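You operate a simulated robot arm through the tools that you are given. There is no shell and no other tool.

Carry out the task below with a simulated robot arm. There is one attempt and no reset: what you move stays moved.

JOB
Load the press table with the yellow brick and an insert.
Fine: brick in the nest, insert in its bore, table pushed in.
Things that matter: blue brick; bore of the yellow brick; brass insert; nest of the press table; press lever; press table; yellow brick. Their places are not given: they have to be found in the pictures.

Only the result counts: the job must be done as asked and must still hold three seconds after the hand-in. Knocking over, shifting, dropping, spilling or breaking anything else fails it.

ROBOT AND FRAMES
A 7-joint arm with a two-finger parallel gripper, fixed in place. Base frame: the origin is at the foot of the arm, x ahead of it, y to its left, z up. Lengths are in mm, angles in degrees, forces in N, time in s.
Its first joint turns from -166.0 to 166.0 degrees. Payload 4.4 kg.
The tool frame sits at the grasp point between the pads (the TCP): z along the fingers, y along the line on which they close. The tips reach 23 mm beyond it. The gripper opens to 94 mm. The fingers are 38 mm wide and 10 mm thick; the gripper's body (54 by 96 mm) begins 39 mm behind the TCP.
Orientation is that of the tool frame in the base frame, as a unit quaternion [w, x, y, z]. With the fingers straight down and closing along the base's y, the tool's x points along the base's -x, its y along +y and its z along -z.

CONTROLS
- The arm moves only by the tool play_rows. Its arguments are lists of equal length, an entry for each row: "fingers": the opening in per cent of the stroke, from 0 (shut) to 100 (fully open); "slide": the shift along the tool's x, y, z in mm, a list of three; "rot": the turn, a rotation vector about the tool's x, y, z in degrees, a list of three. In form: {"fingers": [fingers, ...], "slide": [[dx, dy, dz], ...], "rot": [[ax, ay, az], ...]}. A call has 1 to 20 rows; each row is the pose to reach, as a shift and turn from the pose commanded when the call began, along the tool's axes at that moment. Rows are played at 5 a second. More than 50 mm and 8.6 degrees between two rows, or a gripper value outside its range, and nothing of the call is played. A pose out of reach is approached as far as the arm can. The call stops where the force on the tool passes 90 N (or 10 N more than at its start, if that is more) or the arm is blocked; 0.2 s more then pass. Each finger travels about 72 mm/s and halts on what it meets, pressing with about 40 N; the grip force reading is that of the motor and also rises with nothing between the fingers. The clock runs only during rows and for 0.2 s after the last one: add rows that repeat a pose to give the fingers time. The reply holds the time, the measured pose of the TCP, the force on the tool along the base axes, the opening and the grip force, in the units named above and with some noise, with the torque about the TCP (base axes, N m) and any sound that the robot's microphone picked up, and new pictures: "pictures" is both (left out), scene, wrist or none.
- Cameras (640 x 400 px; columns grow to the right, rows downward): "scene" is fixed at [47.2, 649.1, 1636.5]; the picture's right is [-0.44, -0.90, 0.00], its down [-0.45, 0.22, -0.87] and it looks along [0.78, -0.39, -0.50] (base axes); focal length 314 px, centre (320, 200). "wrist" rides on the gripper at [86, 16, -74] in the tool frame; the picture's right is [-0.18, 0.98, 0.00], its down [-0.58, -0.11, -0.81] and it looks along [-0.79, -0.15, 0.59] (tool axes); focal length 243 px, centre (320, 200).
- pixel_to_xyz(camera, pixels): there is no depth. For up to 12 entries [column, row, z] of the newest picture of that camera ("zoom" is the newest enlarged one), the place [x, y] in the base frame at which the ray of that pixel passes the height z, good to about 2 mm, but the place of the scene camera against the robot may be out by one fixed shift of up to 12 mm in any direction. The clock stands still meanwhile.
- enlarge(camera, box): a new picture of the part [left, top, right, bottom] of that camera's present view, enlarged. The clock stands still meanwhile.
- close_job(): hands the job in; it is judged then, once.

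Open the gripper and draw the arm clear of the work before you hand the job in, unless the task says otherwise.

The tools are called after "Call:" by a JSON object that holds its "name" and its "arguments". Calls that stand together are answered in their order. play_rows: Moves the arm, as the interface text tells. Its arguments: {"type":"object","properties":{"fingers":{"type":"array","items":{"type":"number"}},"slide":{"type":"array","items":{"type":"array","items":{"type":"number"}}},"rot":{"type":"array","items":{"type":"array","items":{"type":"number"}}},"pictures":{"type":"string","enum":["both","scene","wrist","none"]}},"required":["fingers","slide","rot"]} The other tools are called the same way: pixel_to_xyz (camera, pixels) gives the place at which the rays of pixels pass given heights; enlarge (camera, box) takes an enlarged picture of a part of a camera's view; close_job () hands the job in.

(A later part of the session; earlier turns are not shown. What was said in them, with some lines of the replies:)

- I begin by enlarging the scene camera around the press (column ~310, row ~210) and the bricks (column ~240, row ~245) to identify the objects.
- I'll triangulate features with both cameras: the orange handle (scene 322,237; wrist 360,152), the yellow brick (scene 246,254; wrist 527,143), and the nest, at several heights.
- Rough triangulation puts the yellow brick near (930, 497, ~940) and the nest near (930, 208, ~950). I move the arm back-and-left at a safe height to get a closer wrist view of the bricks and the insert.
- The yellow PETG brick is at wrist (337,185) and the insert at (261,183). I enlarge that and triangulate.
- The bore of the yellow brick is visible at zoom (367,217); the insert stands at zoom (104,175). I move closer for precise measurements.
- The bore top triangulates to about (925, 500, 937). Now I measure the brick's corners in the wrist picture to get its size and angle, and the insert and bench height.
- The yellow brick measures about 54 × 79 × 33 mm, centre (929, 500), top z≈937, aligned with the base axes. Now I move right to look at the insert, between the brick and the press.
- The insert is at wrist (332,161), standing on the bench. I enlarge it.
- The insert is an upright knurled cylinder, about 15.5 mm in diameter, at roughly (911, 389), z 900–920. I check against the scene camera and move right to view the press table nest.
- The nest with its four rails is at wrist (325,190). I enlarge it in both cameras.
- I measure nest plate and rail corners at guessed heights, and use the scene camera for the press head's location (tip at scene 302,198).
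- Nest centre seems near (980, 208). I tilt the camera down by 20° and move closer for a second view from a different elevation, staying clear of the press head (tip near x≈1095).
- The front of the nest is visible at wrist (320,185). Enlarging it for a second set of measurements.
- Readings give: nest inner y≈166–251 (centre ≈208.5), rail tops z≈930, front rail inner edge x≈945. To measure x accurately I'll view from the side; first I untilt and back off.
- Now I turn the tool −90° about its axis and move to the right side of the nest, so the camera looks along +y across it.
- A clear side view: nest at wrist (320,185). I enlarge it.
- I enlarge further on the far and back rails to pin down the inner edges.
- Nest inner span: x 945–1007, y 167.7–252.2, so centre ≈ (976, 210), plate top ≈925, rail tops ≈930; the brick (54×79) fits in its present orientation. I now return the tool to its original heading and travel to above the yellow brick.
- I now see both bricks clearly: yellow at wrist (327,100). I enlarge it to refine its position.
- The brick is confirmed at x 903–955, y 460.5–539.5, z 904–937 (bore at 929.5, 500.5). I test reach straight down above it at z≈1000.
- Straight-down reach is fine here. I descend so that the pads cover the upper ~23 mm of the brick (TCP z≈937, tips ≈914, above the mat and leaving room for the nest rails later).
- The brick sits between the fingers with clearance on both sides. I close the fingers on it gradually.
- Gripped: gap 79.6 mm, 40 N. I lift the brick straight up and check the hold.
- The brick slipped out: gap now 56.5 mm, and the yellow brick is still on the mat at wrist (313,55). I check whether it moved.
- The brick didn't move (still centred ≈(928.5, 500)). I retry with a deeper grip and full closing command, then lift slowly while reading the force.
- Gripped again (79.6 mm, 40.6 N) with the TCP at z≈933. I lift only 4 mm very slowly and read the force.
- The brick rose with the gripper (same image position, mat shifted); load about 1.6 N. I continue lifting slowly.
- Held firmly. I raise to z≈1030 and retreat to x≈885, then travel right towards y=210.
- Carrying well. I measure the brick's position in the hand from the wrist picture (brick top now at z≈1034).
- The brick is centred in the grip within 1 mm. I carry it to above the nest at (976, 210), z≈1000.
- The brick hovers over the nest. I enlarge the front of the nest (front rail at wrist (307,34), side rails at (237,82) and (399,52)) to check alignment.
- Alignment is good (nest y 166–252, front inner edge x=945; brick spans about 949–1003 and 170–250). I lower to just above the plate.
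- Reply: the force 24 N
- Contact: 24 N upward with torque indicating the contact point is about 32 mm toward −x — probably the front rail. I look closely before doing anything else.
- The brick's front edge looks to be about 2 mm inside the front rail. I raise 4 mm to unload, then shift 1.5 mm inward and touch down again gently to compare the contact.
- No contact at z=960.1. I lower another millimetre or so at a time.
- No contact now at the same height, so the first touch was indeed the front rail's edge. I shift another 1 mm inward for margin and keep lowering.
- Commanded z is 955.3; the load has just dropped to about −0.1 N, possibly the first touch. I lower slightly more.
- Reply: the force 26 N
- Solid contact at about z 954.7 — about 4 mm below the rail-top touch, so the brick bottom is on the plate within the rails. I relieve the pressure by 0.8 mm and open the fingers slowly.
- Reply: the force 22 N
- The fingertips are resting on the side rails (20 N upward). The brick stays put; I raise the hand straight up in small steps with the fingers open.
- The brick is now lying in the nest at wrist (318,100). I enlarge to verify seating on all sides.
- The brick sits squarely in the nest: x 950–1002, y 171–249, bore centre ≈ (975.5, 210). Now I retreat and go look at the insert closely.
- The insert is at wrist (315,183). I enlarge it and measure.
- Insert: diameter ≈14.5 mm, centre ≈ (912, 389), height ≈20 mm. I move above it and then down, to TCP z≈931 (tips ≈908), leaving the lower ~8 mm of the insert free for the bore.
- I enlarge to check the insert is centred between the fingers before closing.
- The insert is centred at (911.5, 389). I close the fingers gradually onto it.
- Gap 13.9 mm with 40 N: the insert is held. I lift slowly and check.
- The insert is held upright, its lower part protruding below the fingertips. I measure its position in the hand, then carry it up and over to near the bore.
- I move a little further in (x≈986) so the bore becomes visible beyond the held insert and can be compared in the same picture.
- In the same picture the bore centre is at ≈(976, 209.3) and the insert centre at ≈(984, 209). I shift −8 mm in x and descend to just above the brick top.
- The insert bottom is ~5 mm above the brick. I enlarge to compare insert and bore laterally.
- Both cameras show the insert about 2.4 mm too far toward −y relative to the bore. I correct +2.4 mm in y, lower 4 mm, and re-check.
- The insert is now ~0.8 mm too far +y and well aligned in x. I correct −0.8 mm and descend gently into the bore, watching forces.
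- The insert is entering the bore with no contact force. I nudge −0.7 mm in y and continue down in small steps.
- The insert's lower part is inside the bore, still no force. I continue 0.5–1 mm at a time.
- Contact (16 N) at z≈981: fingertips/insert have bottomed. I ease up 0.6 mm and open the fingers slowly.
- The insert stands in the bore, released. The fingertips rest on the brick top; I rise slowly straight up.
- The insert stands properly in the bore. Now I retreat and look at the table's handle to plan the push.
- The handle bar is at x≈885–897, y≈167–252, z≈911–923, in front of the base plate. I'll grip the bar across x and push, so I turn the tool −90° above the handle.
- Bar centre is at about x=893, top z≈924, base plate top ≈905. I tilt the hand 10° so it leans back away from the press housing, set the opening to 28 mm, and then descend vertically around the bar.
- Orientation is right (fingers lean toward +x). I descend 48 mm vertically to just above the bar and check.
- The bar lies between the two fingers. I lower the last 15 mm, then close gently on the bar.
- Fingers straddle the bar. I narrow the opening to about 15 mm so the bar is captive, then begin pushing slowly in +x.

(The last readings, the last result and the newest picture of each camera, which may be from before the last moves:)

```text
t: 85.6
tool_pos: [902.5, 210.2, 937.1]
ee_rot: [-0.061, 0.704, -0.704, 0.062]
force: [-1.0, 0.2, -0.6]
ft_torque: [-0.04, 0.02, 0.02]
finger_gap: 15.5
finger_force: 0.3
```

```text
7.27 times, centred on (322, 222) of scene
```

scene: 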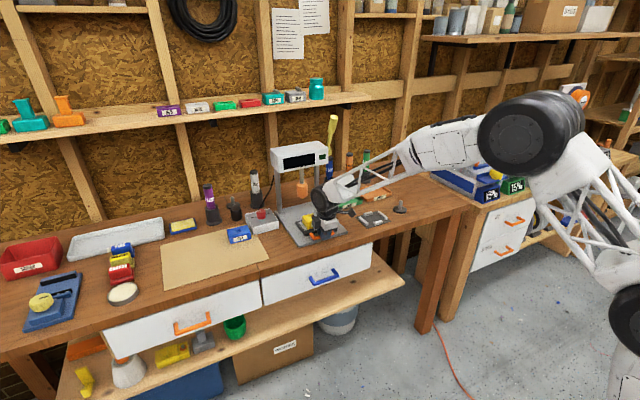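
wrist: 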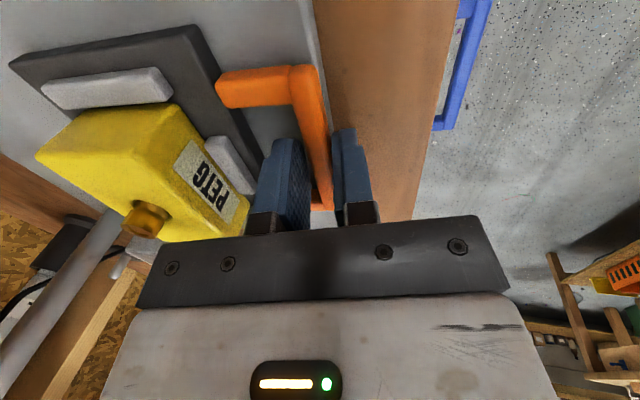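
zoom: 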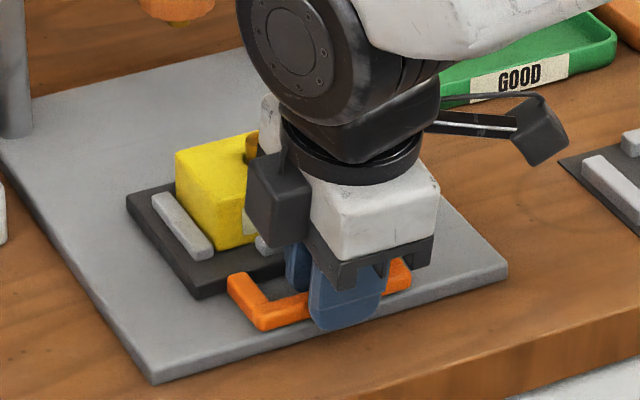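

The table slides with hardly any force (−1 N). I keep pushing 3 mm per row.

Call:
{"name": "play_rows", "arguments": {"fingers": [16, 16, 16, 16, 16, 16, 16, 16, 16, 16, 16, 16, 16, 16, 16, 16, 16, 16, 16, 16], "slide": [[0, -1.97, 0.35], [0, -4.43, 0.78], [0, -7.39, 1.3], [0, -10.34, 1.82], [0, -13.3, 2.34], [0, -16.25, 2.87], [0, -19.2, 3.39], [0, -22.16, 3.91], [0, -25.1, 4.43], [0, -28.07, 4.95], [0, -31.0, 5.47], [0, -33.98, 5.99], [0, -36.9, 6.51], [0, -39.9, 7.03], [0, -42.85, 7.55], [0, -45.8, 8.08], [0, -48.75, 8.6], [0, -51.7, 9.12], [0, -54.17, 9.55], [0, -56.14, 9.9]], "rot": [[0, 0, 0], [0, 0, 0], [0, 0, 0], [0, 0, 0], [0, 0, 0], [0, 0, 0], [0, 0, 0], [0, 0, 0], [0, 0, 0], [0, 0, 0], [0, 0, 0], [0, 0, 0], [0, 0, 0], [0, 0, 0], [0, 0, 0], [0, 0, 0], [0, 0, 0], [0, 0, 0], [0, 0, 0], [0, 0, 0]], "pictures": "both"}}

Call:
{"name": "enlarge", "arguments": {"camera": "wrist", "box": [60, 60, 440, 260]}}

Call:
{"name": "enlarge", "arguments": {"camera": "scene", "box": [270, 140, 366, 250]}}

```text
t: 87.5
tool_pos: [925.3, 211.5, 938.9]
ee_rot: [0.061, -0.704, 0.705, -0.061]
force: [1.2, -0.5, 0.3]
ft_torque: [-0.02, 0.0, -0.01]
finger_gap: 14.9
finger_force: 0.1
stopped in row 9: the force on the tool passed its limit at 94 N (the readings are from after the stop); the commanded pose is now the measured one
```

scene: 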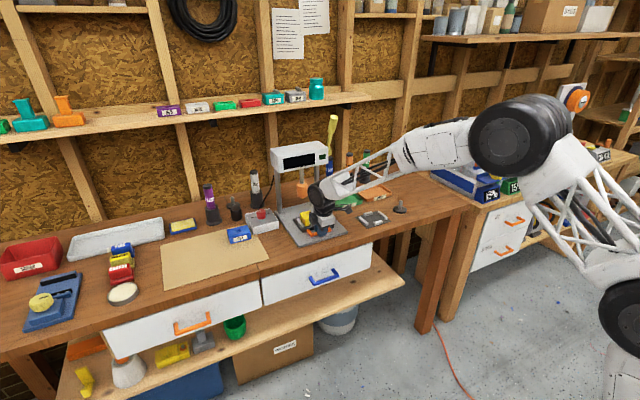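
wrist: 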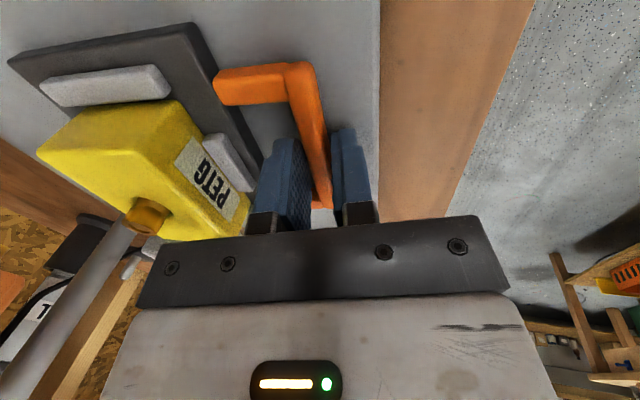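

```text
1.68 times, centred on (250, 160) of wrist
```

zoom: 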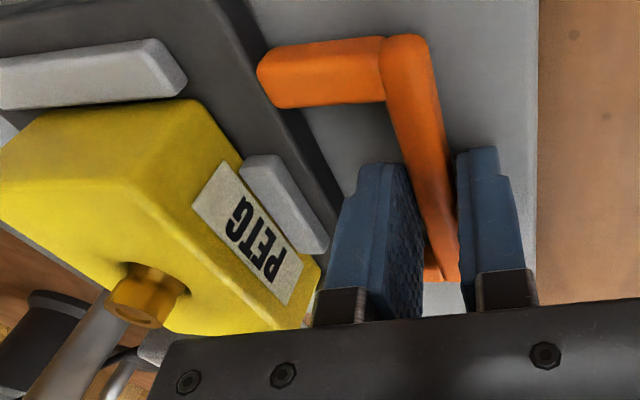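

```text
3.64 times, centred on (318, 195) of scene
```

zoom: 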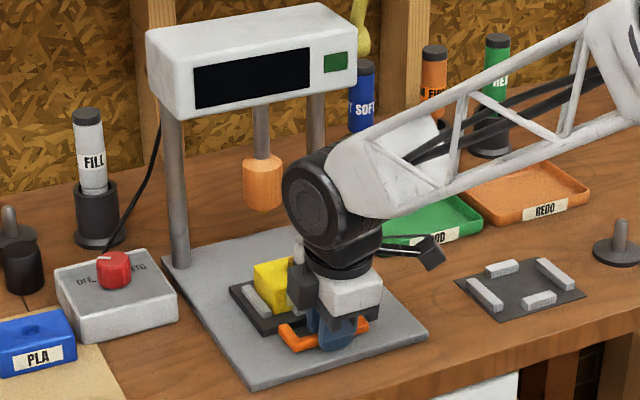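

The push stopped at x≈925 with a 94 N spike. I need to see what blocked it: compare table position and look for contact of fingers with the base plate.

Call:
{"name": "enlarge", "arguments": {"camera": "scene", "box": [290, 195, 354, 250]}}

Call:
{"name": "enlarge", "arguments": {"camera": "wrist", "box": [200, 120, 400, 240]}}

Call:
{"name": "enlarge", "arguments": {"camera": "wrist", "box": [0, 0, 260, 240]}}

Call:
{"name": "pixel_to_xyz", "arguments": {"camera": "wrist", "pixels": [[217, 88, 918], [305, 66, 918], [378, 100, 905], [196, 30, 925], [262, 170, 925], [172, 103, 958]]}}

```text
7.27 times, centred on (322, 222) of scene
```

zoom: 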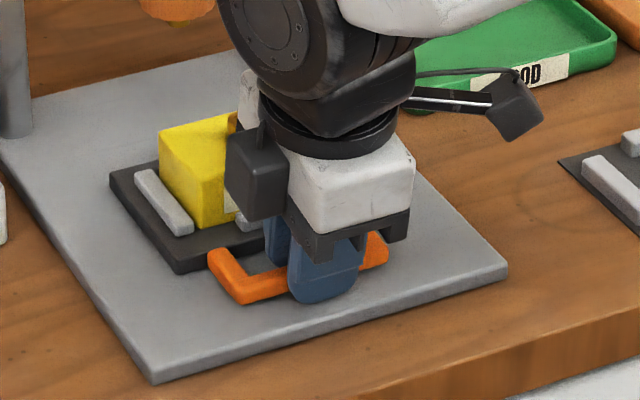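

```text
3.20 times, centred on (300, 180) of wrist
```

zoom: 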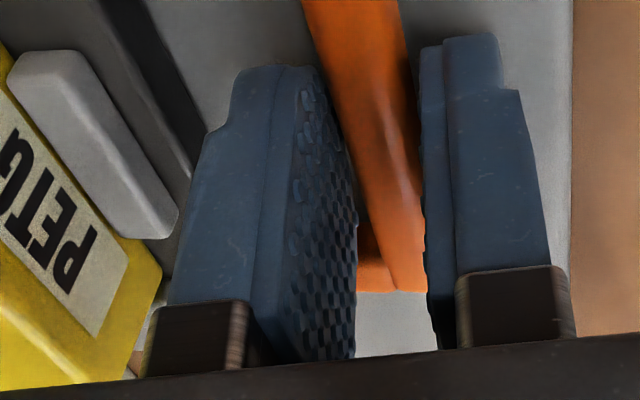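

```text
1.67 times, centred on (130, 120) of wrist
```

zoom: 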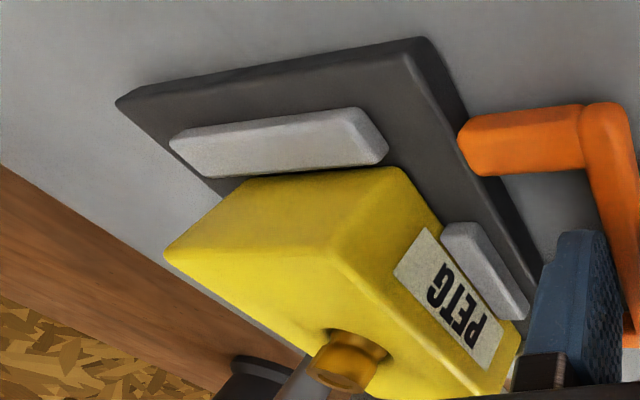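

```text
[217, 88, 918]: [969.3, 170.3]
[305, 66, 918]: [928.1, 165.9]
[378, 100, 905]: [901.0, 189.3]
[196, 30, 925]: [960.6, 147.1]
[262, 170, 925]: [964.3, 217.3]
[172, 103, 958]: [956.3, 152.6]
```

The table has moved 33 mm in; the press tip is still ~95 mm further, so the likely jam is a fingertip dragging on the base plate. I raise the hand 4 mm and push again slowly in small steps.

Call:
{"name": "play_rows", "arguments": {"fingers": [16, 16, 16], "slide": [[0, -0.35, -2], [0, -0.69, -3.94], [0, -0.69, -3.94]], "rot": [[0, 0, 0], [0, 0, 0], [0, 0, 0]], "pictures": "none"}}

Call:
{"name": "play_rows", "arguments": {"fingers": [16, 16, 16, 16, 16], "slide": [[0, -0.99, 0.17], [0, -1.97, 0.35], [0, -2.96, 0.52], [0, -3.94, 0.7], [0, -3.94, 0.7]], "rot": [[0, 0, 0], [0, 0, 0], [0, 0, 0], [0, 0, 0], [0, 0, 0]], "pictures": "wrist"}}

```text
t: 88.3
tool_pos: [926.2, 211.2, 943.5]
ee_rot: [0.062, -0.704, 0.705, -0.063]
force: [-0.3, 0.4, -0.4]
ft_torque: [-0.04, -0.02, 0.01]
finger_gap: 14.9
finger_force: 0.1
```

```text
t: 89.5
tool_pos: [928.9, 210.8, 942.9]
ee_rot: [0.062, -0.704, 0.705, -0.061]
force: [0.2, 0.9, -0.4]
ft_torque: [0.0, 0.0, 0.0]
finger_gap: 15.6
finger_force: 0.1
```

wrist: 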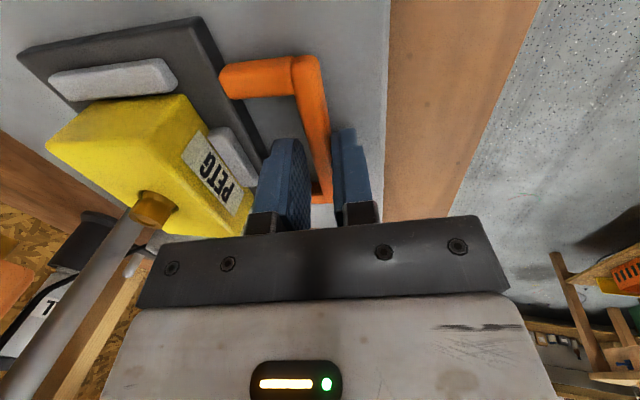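

No resistance now. I continue pushing, 2 mm per row.

Call:
{"name": "play_rows", "arguments": {"fingers": [16, 16, 16, 16, 16, 16, 16, 16, 16, 16], "slide": [[0, -1.48, 0.26], [0, -2.96, 0.52], [0, -4.92, 0.87], [0, -6.9, 1.22], [0, -8.87, 1.56], [0, -10.83, 1.91], [0, -12.8, 2.26], [0, -14.8, 2.6], [0, -16.7, 2.95], [0, -17.7, 3.12]], "rot": [[0, 0, 0], [0, 0, 0], [0, 0, 0], [0, 0, 0], [0, 0, 0], [0, 0, 0], [0, 0, 0], [0, 0, 0], [0, 0, 0], [0, 0, 0]], "pictures": "both"}}

Call:
{"name": "enlarge", "arguments": {"camera": "scene", "box": [290, 195, 354, 250]}}

```text
t: 91.7
tool_pos: [947.2, 210.4, 943.5]
ee_rot: [0.062, -0.704, 0.705, -0.062]
force: [-1.0, -1.1, -1.1]
ft_torque: [0.0, 0.02, 0.02]
finger_gap: 15.5
finger_force: 0.2
```

scene: 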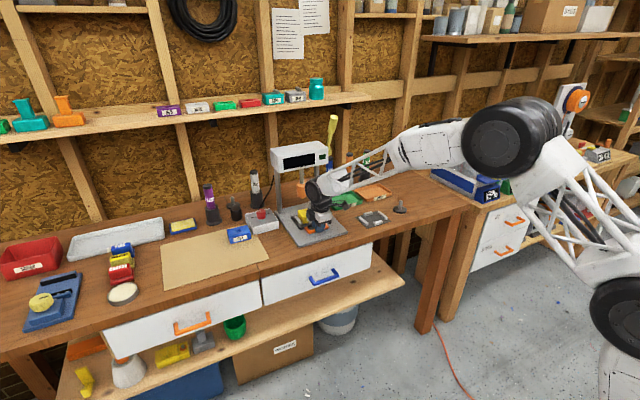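
wrist: 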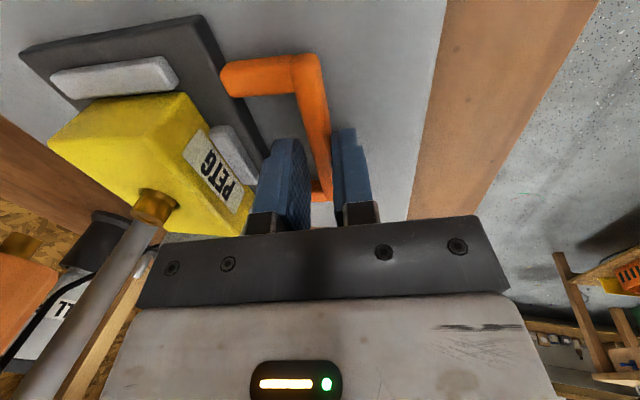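

```text
7.27 times, centred on (322, 222) of scene
```

zoom: 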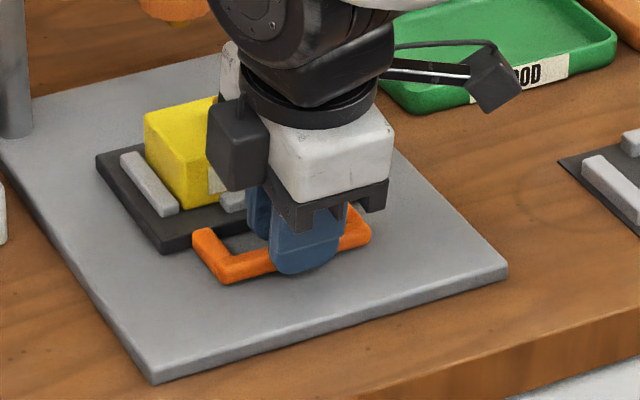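

The table slides freely again (now ~55 mm in). I continue 2.5 mm per row for another 40 mm.

Call:
{"name": "play_rows", "arguments": {"fingers": [16, 16, 16, 16, 16, 16, 16, 16, 16, 16, 16, 16, 16, 16, 16, 16, 16], "slide": [[0, -1.48, 0.26], [0, -3.45, 0.61], [0, -5.9, 1.04], [0, -8.37, 1.48], [0, -10.83, 1.91], [0, -13.3, 2.34], [0, -15.76, 2.78], [0, -18.2, 3.21], [0, -20.7, 3.65], [0, -23.15, 4.08], [0, -25.6, 4.52], [0, -28.07, 4.95], [0, -30.5, 5.38], [0, -33.0, 5.82], [0, -35.5, 6.25], [0, -37.9, 6.69], [0, -39.4, 6.95]], "rot": [[0, 0, 0], [0, 0, 0], [0, 0, 0], [0, 0, 0], [0, 0, 0], [0, 0, 0], [0, 0, 0], [0, 0, 0], [0, 0, 0], [0, 0, 0], [0, 0, 0], [0, 0, 0], [0, 0, 0], [0, 0, 0], [0, 0, 0], [0, 0, 0], [0, 0, 0]], "pictures": "both"}}

Call:
{"name": "enlarge", "arguments": {"camera": "scene", "box": [266, 140, 354, 250]}}

Call:
{"name": "enlarge", "arguments": {"camera": "wrist", "box": [0, 0, 380, 330]}}

```text
t: 95.3
tool_pos: [988.2, 210.6, 941.2]
ee_rot: [0.062, -0.704, 0.705, -0.062]
force: [-1.0, 0.3, -0.4]
ft_torque: [0.03, 0.03, 0.0]
finger_gap: 15.6
finger_force: 0.1
```

scene: 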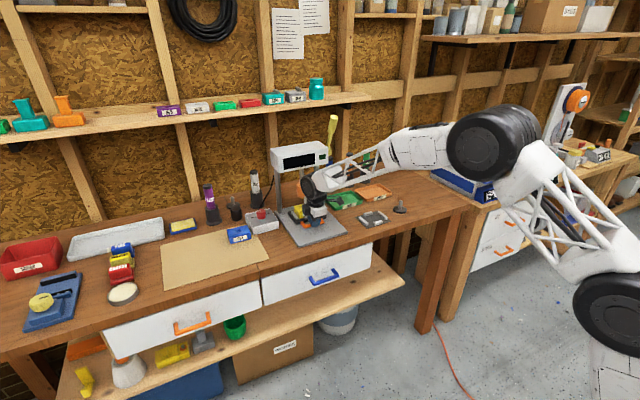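
wrist: 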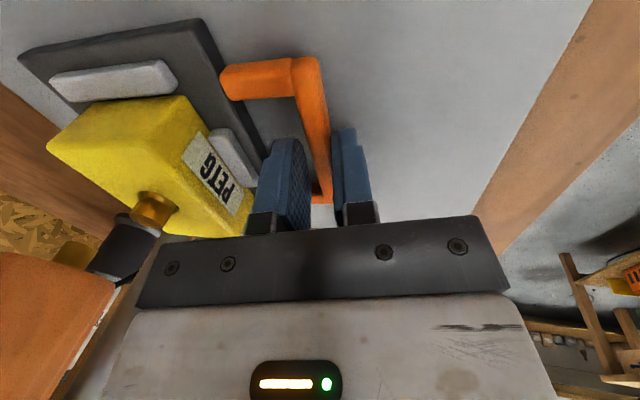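

```text
3.64 times, centred on (310, 195) of scene
```

zoom: 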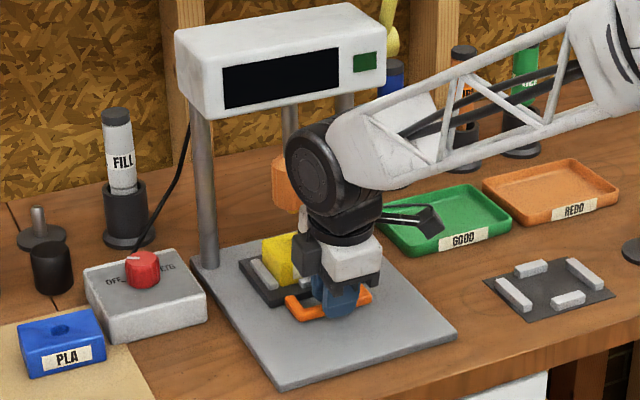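

```text
1.21 times, centred on (190, 165) of wrist
```

zoom: 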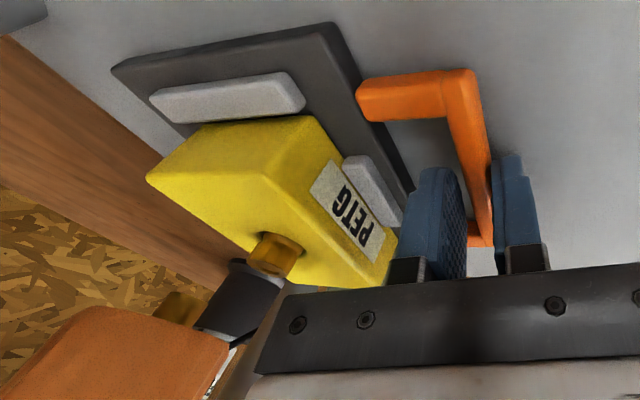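

The press tip (orange, nose at wrist (75,250), z≈982+) is about 25 mm ahead of the insert, with the insert top near z≈965 well below. I continue in slow 1.5 mm steps.

Call:
{"name": "play_rows", "arguments": {"fingers": [16, 16, 16, 16, 16, 16, 16, 16, 16, 16], "slide": [[0, -0.99, 0.17], [0, -2.46, 0.43], [0, -3.94, 0.7], [0, -5.4, 0.96], [0, -6.9, 1.22], [0, -8.37, 1.48], [0, -9.85, 1.74], [0, -11.3, 2.0], [0, -12.8, 2.26], [0, -12.8, 2.26]], "rot": [[0, 0, 0], [0, 0, 0], [0, 0, 0], [0, 0, 0], [0, 0, 0], [0, 0, 0], [0, 0, 0], [0, 0, 0], [0, 0, 0], [0, 0, 0]], "pictures": "both"}}

Call:
{"name": "enlarge", "arguments": {"camera": "scene", "box": [266, 140, 354, 250]}}

Call:
{"name": "enlarge", "arguments": {"camera": "wrist", "box": [0, 80, 300, 300]}}

```text
t: 97.5
tool_pos: [1002.3, 209.6, 941.1]
ee_rot: [0.061, -0.704, 0.705, -0.062]
force: [-0.5, 0.4, -0.2]
ft_torque: [-0.02, -0.02, 0.01]
finger_gap: 15.5
finger_force: 0.0
```

scene: 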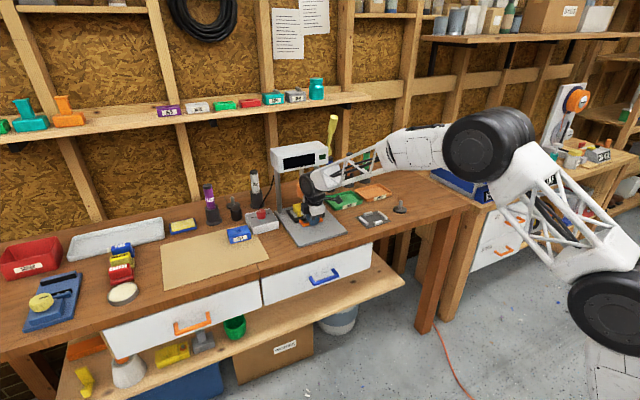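
wrist: 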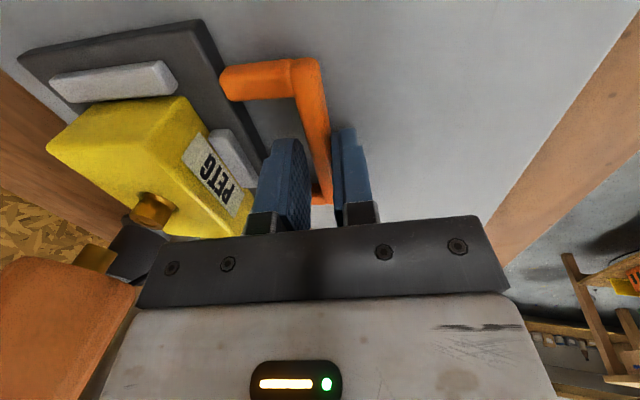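

```text
3.64 times, centred on (310, 195) of scene
```

zoom: 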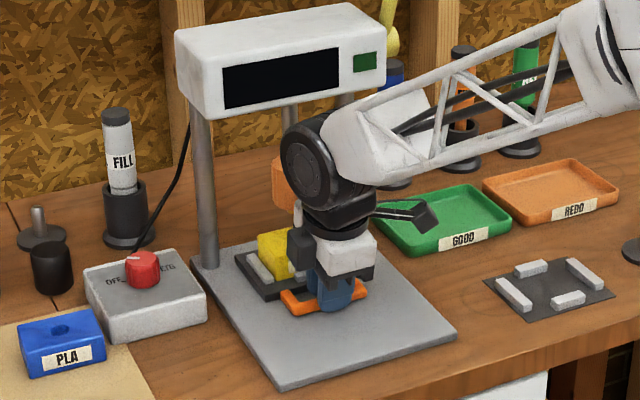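

```text
1.82 times, centred on (150, 190) of wrist
```

zoom: 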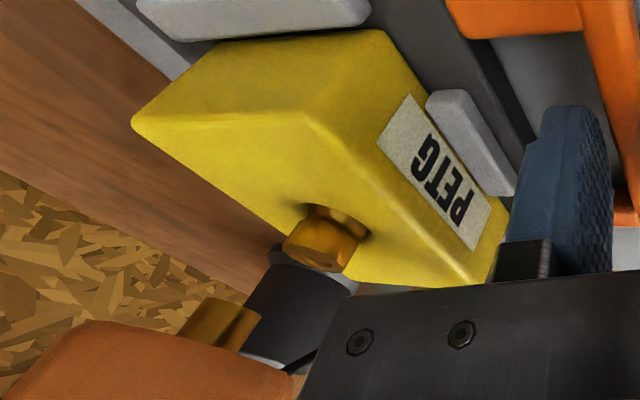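

Still no resistance and everything is clear. I keep going in 1.5 mm steps.

Call:
{"name": "play_rows", "arguments": {"fingers": [16, 16, 16, 16, 16, 16, 16, 16, 16, 16], "slide": [[0, -0.99, 0.17], [0, -2.46, 0.43], [0, -3.94, 0.7], [0, -5.4, 0.96], [0, -6.9, 1.22], [0, -8.37, 1.48], [0, -9.85, 1.74], [0, -11.3, 2.0], [0, -12.8, 2.26], [0, -12.8, 2.26]], "rot": [[0, 0, 0], [0, 0, 0], [0, 0, 0], [0, 0, 0], [0, 0, 0], [0, 0, 0], [0, 0, 0], [0, 0, 0], [0, 0, 0], [0, 0, 0]], "pictures": "both"}}

Call:
{"name": "enlarge", "arguments": {"camera": "scene", "box": [266, 140, 354, 250]}}

Call:
{"name": "enlarge", "arguments": {"camera": "wrist", "box": [0, 80, 300, 300]}}

```text
t: 99.7
tool_pos: [1015.0, 210.8, 942.3]
ee_rot: [0.061, -0.704, 0.705, -0.062]
force: [-4.5, 1.5, 0.3]
ft_torque: [0.03, 0.08, 0.0]
finger_gap: 16.8
finger_force: 2.0
```

scene: 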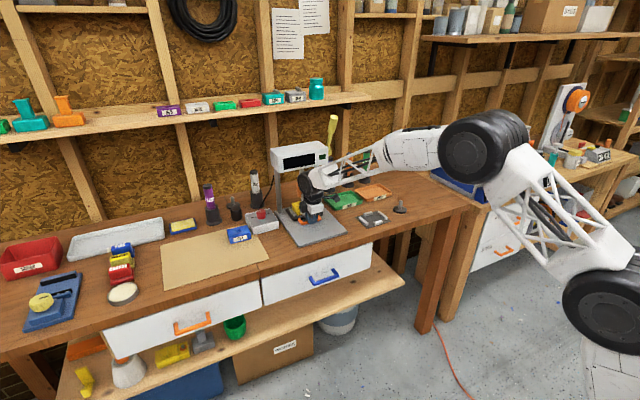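
wrist: 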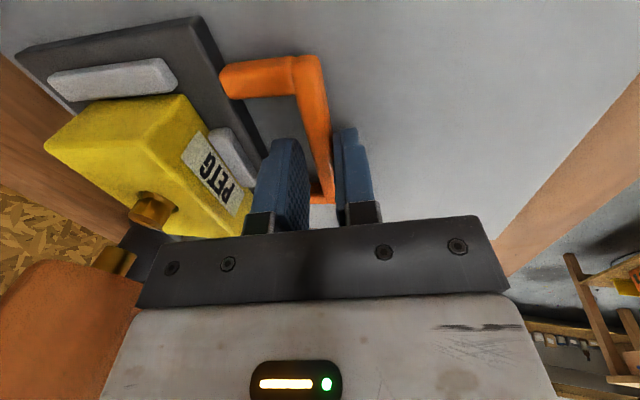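

```text
3.64 times, centred on (310, 195) of scene
```

zoom: 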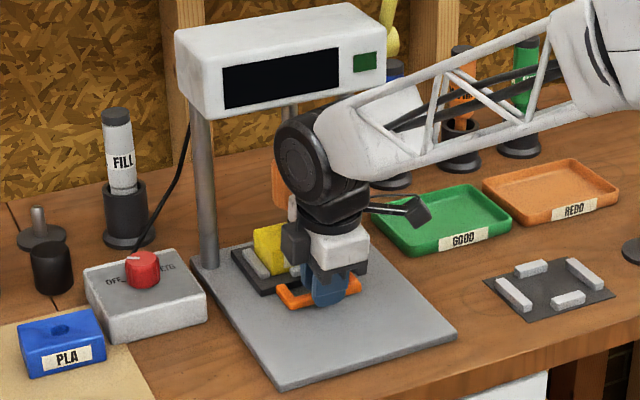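

```text
1.82 times, centred on (150, 190) of wrist
```

zoom: 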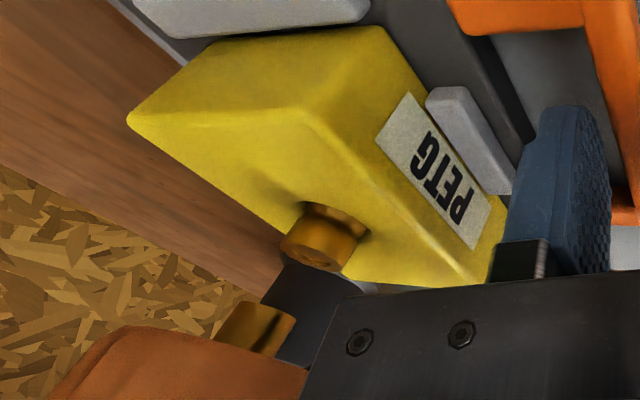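

Resistance has begun (−4.5 N, fingers being spread slightly) and the insert (x≈1095) is now beneath the press nose — the table is at or near its end stop. I push a bit more in small steps to confirm.

Call:
{"name": "play_rows", "arguments": {"fingers": [16, 16, 16, 16], "slide": [[0, -0.5, 0.09], [0, -0.99, 0.17], [0, -1.48, 0.26], [0, -1.48, 0.26]], "rot": [[0, 0, 0], [0, 0, 0], [0, 0, 0], [0, 0, 0]], "pictures": "scene"}}

Call:
{"name": "enlarge", "arguments": {"camera": "scene", "box": [290, 195, 354, 250]}}

```text
t: 100.7
tool_pos: [1015.6, 211.4, 942.4]
ee_rot: [0.061, -0.704, 0.705, -0.062]
force: [-9.0, -2.5, -0.4]
ft_torque: [-0.09, 0.18, 0.03]
finger_gap: 19.0
finger_force: 4.6
```

scene: 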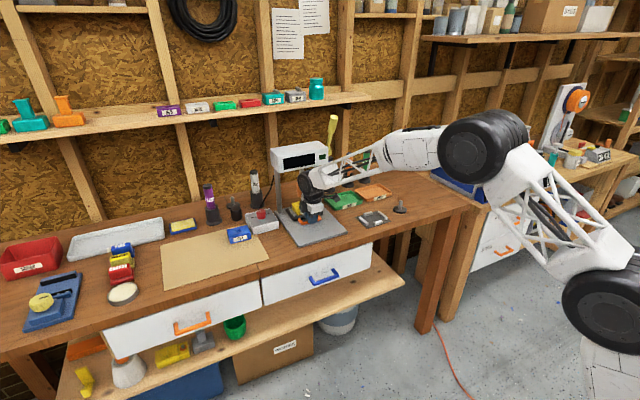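

```text
7.27 times, centred on (322, 222) of scene
```

zoom: 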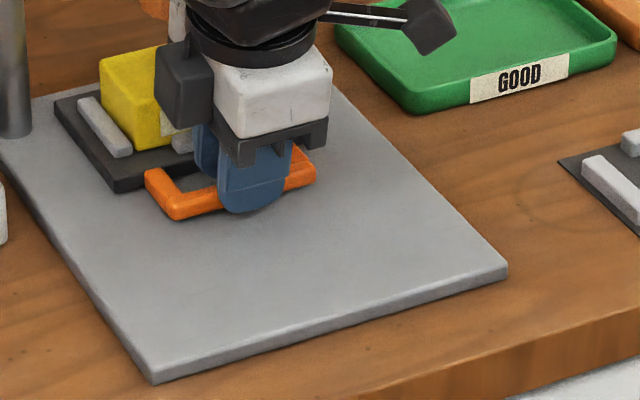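

The bar is stopped (fingers spread to 19 mm as I pushed 1.5 mm). I press 3 mm more to confirm it's a firm end stop.

Call:
{"name": "play_rows", "arguments": {"fingers": [16, 16, 16, 16, 16], "slide": [[0, -0.74, 0.13], [0, -1.48, 0.26], [0, -2.22, 0.39], [0, -2.96, 0.52], [0, -2.96, 0.52]], "rot": [[0, 0, 0], [0, 0, 0], [0, 0, 0], [0, 0, 0], [0, 0, 0]], "pictures": "both"}}

Call:
{"name": "enlarge", "arguments": {"camera": "scene", "box": [290, 195, 354, 250]}}

Call:
{"name": "enlarge", "arguments": {"camera": "wrist", "box": [0, 80, 300, 300]}}

```text
t: 101.9
tool_pos: [1018.2, 210.7, 942.6]
ee_rot: [0.062, -0.704, 0.704, -0.06]
force: [-21.1, 0.0, 6.7]
ft_torque: [-0.01, 0.52, 0.01]
finger_gap: 23.6
finger_force: 9.5
```

scene: 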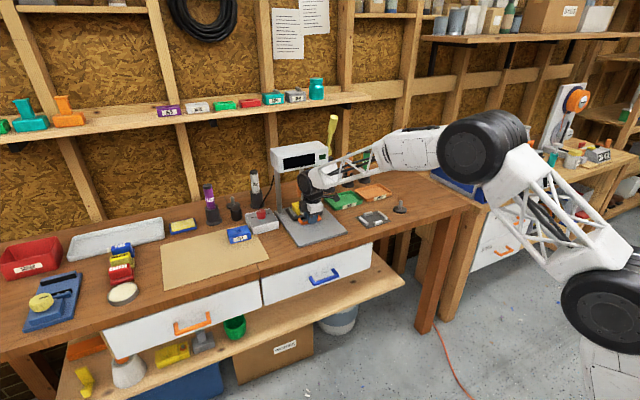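
wrist: 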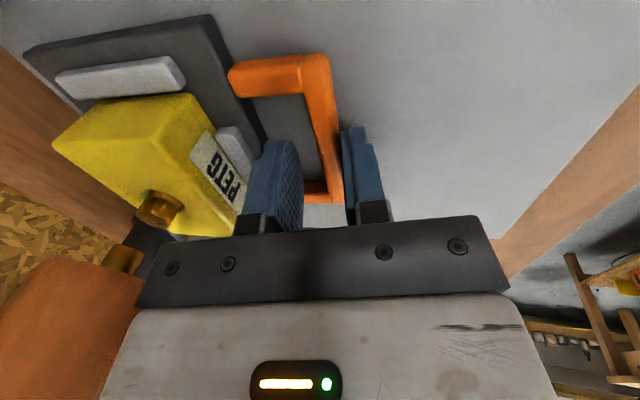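

```text
7.27 times, centred on (322, 222) of scene
```

zoom: 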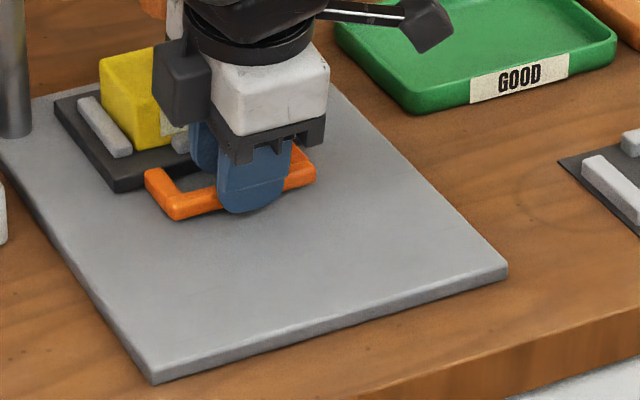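

```text
1.82 times, centred on (150, 190) of wrist
```

zoom: 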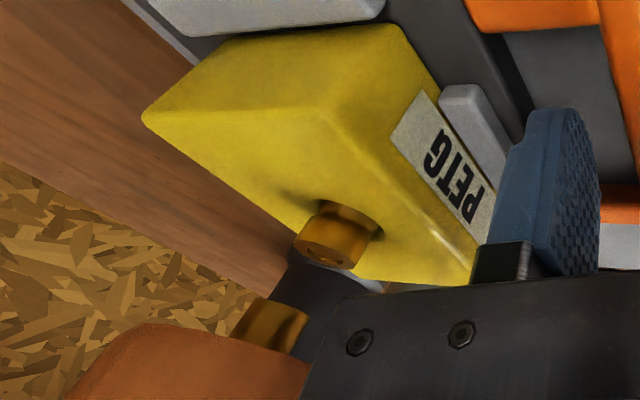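

The table did not move under 21 N, so it is fully in against its stop. I now open the fingers a bit and back off 5 mm so that the bar is free between them.

Call:
{"name": "play_rows", "arguments": {"fingers": [22, 26, 26, 26, 26, 26, 26], "slide": [[0, 0, 0], [0, 0.5, -0.09], [0, 1.48, -0.26], [0, 2.46, -0.43], [0, 3.7, -0.65], [0, 4.92, -0.87], [0, 4.92, -0.87]], "rot": [[0, 0, 0], [0, 0, 0], [0, 0, 0], [0, 0, 0], [0, 0, 0], [0, 0, 0], [0, 0, 0]], "pictures": "both"}}

Call:
{"name": "enlarge", "arguments": {"camera": "wrist", "box": [200, 40, 400, 240]}}

Call:
{"name": "enlarge", "arguments": {"camera": "scene", "box": [290, 195, 354, 250]}}

```text
t: 103.5
tool_pos: [1013.0, 210.4, 942.7]
ee_rot: [0.062, -0.704, 0.705, -0.062]
force: [0.8, -0.9, -0.5]
ft_torque: [-0.01, 0.0, 0.04]
finger_gap: 24.3
finger_force: 0.1
```

scene: 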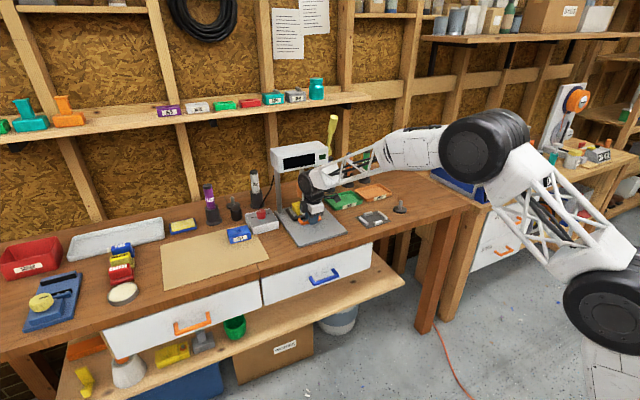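
wrist: 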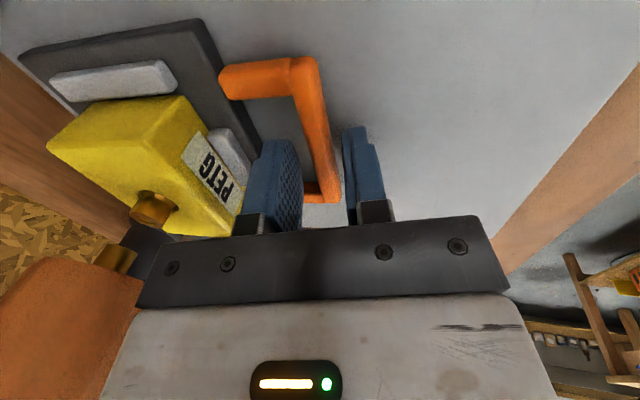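

```text
2.00 times, centred on (300, 140) of wrist
```

zoom: 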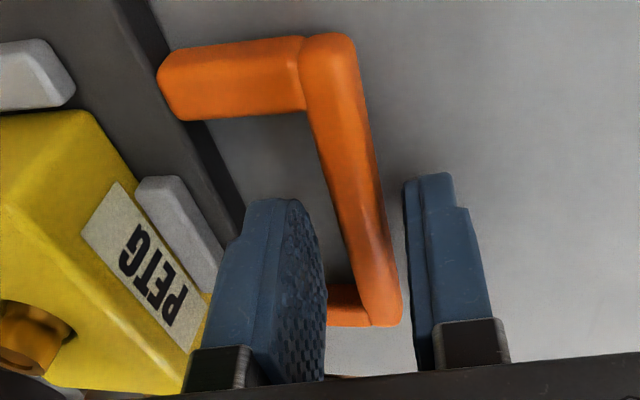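

```text
7.27 times, centred on (322, 222) of scene
```

zoom: 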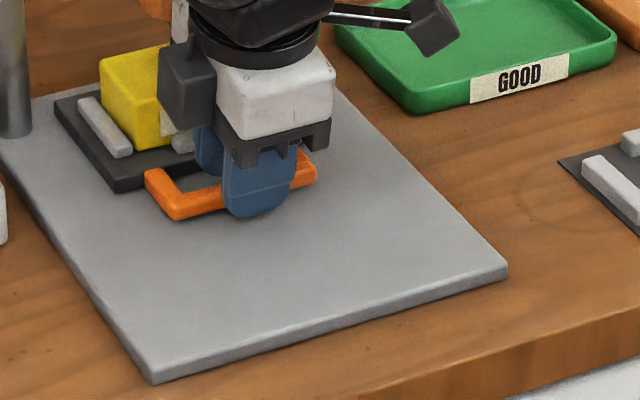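

The bar is free and the table stayed in. I raise the hand clear of the bar, then retreat back and up.

Call:
{"name": "play_rows", "arguments": {"fingers": [26, 26, 26, 26, 26, 26, 26, 26, 26, 26, 26], "slide": [[0, -0.87, -4.93], [0, -1.91, -10.84], [0, -3.13, -17.73], [0, 6.37, -21.44], [0, 25.37, -28.86], [0, 48.96, -39.1], [0, 77.5, -50.25], [0, 106, -61.4], [0, 134.1, -74.5], [0, 157, -88.7], [0, 157, -88.7]], "rot": [[0, 0, 0], [0, 0, 0], [0, 0, 0], [0, 0, 0], [0, 0, 0], [0, 0, 0], [0, 0, 0], [0, 0, 0], [0, 0, 0], [0, 0, 0], [0, 0, 0]], "pictures": "both"}}

Call:
{"name": "enlarge", "arguments": {"camera": "scene", "box": [266, 140, 354, 250]}}

Call:
{"name": "enlarge", "arguments": {"camera": "wrist", "box": [0, 0, 300, 240]}}

```text
t: 105.9
tool_pos: [842.7, 210.1, 1002.3]
ee_rot: [0.061, -0.704, 0.704, -0.061]
force: [0.5, 0.1, -0.2]
ft_torque: [0.0, -0.04, 0.0]
finger_gap: 24.4
finger_force: 0.0
```

scene: 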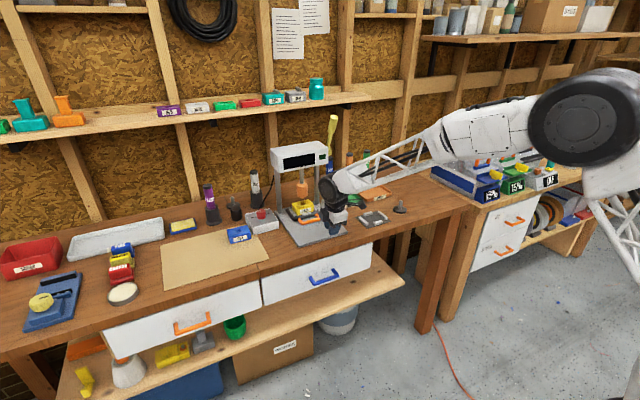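
wrist: 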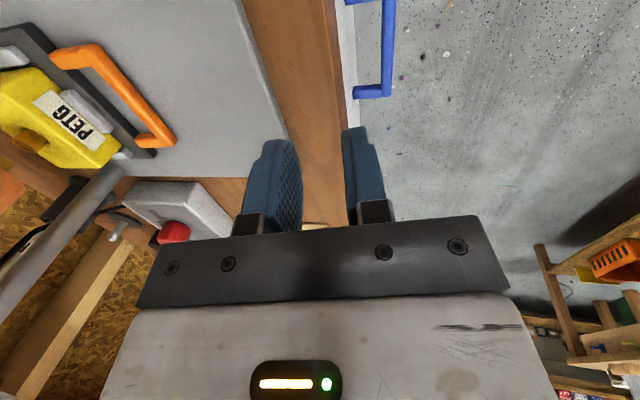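

```text
3.64 times, centred on (310, 195) of scene
```

zoom: 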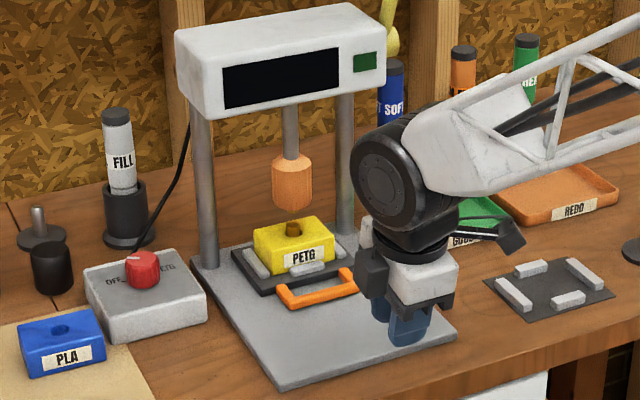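

```text
1.67 times, centred on (150, 120) of wrist
```

zoom: 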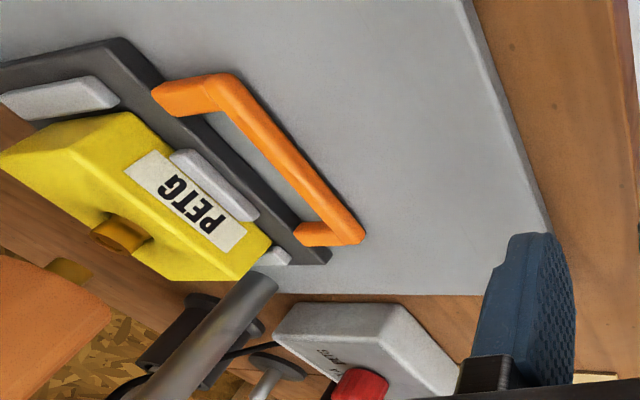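

The table is in, with the brick and upright insert beneath the press tip. I open the gripper fully and draw the arm well clear.

Call:
{"name": "play_rows", "arguments": {"fingers": [30, 40, 50, 60, 70, 80, 90, 100, 100, 100], "slide": [[0, 8, -12], [0, 22, -33], [0, 36, -55], [0, 50, -77], [0, 64, -99], [0, 78, -120], [0, 92, -142], [0, 104, -160], [0, 111.8, -172], [0, 111.8, -172]], "rot": [[0, 0, 0], [0, 0, 0], [0, 0, 0], [0, 0, 0], [0, 0, 0], [0, 0, 0], [0, 0, 0], [0, 0, 0], [0, 0, 0], [0, 0, 0]], "pictures": "both"}}

Call:
{"name": "enlarge", "arguments": {"camera": "scene", "box": [286, 180, 346, 240]}}

Call:
{"name": "enlarge", "arguments": {"camera": "scene", "box": [210, 110, 420, 270]}}

```text
t: 108.1
tool_pos: [706.5, 209.4, 1154.3]
ee_rot: [0.061, -0.704, 0.705, -0.062]
force: [0.5, -0.9, -0.3]
ft_torque: [0.04, 0.04, 0.05]
finger_gap: 94.1
finger_force: 0.1
```

scene: 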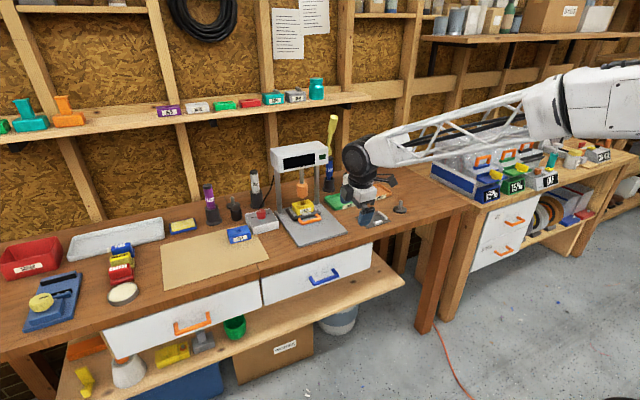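
wrist: 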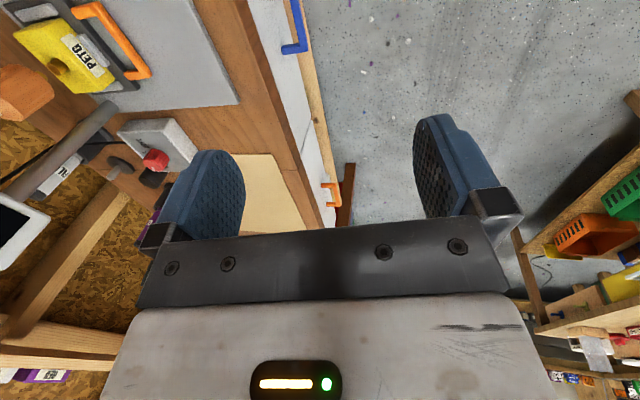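

```text
6.67 times, centred on (316, 210) of scene
```

zoom: 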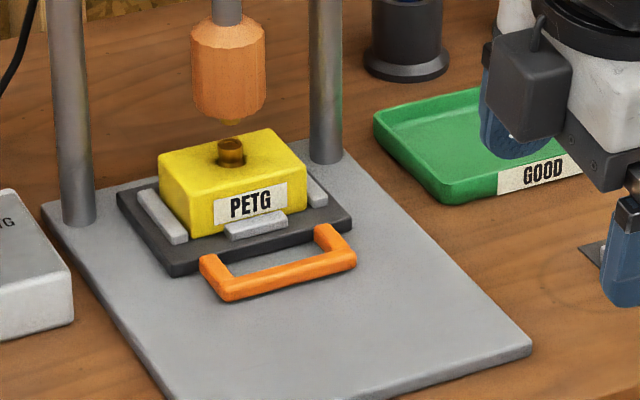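

```text
2.50 times, centred on (315, 190) of scene
```

zoom: 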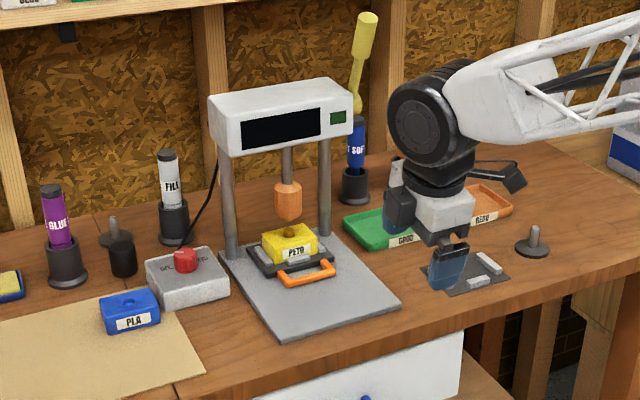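

The final view shows the brick in the nest, the insert upright in its bore under the press nose, and the table fully in. The lever, blue brick and other items look undisturbed. The gripper is open and the arm is clear, so I hand the job in.

Call:
{"name": "close_job", "arguments": {}}

```text
The job is handed in.
```

The press table is loaded and the job is handed in. The yellow brick is in the nest, the brass insert stands upright in its bore, and the table is pushed in.

- **Table:** it did not move under a 21 N push, so I took that as the end stop. The insert sits beneath the press nose.
- **Insert:** the bore is only about 7 mm deep, so most of the 20 mm insert stands above the brick. By my estimate its top clears the press nose by at least 10 mm.
- **Mishaps along the way:**
  - The brick slipped from the fingers on the first lift and stayed where it was; the second grip held.
  - It also touched the front rail before I shifted it inward.
  - The first push stopped with a 94 N spike, most likely a fingertip catching the base plate. After I raised the hand 4 mm, the table slid freely.

In the last pictures the blue brick, the lever and everything else looked undisturbed. I did not touch the press lever. The gripper is open and the arm is clear of the work.
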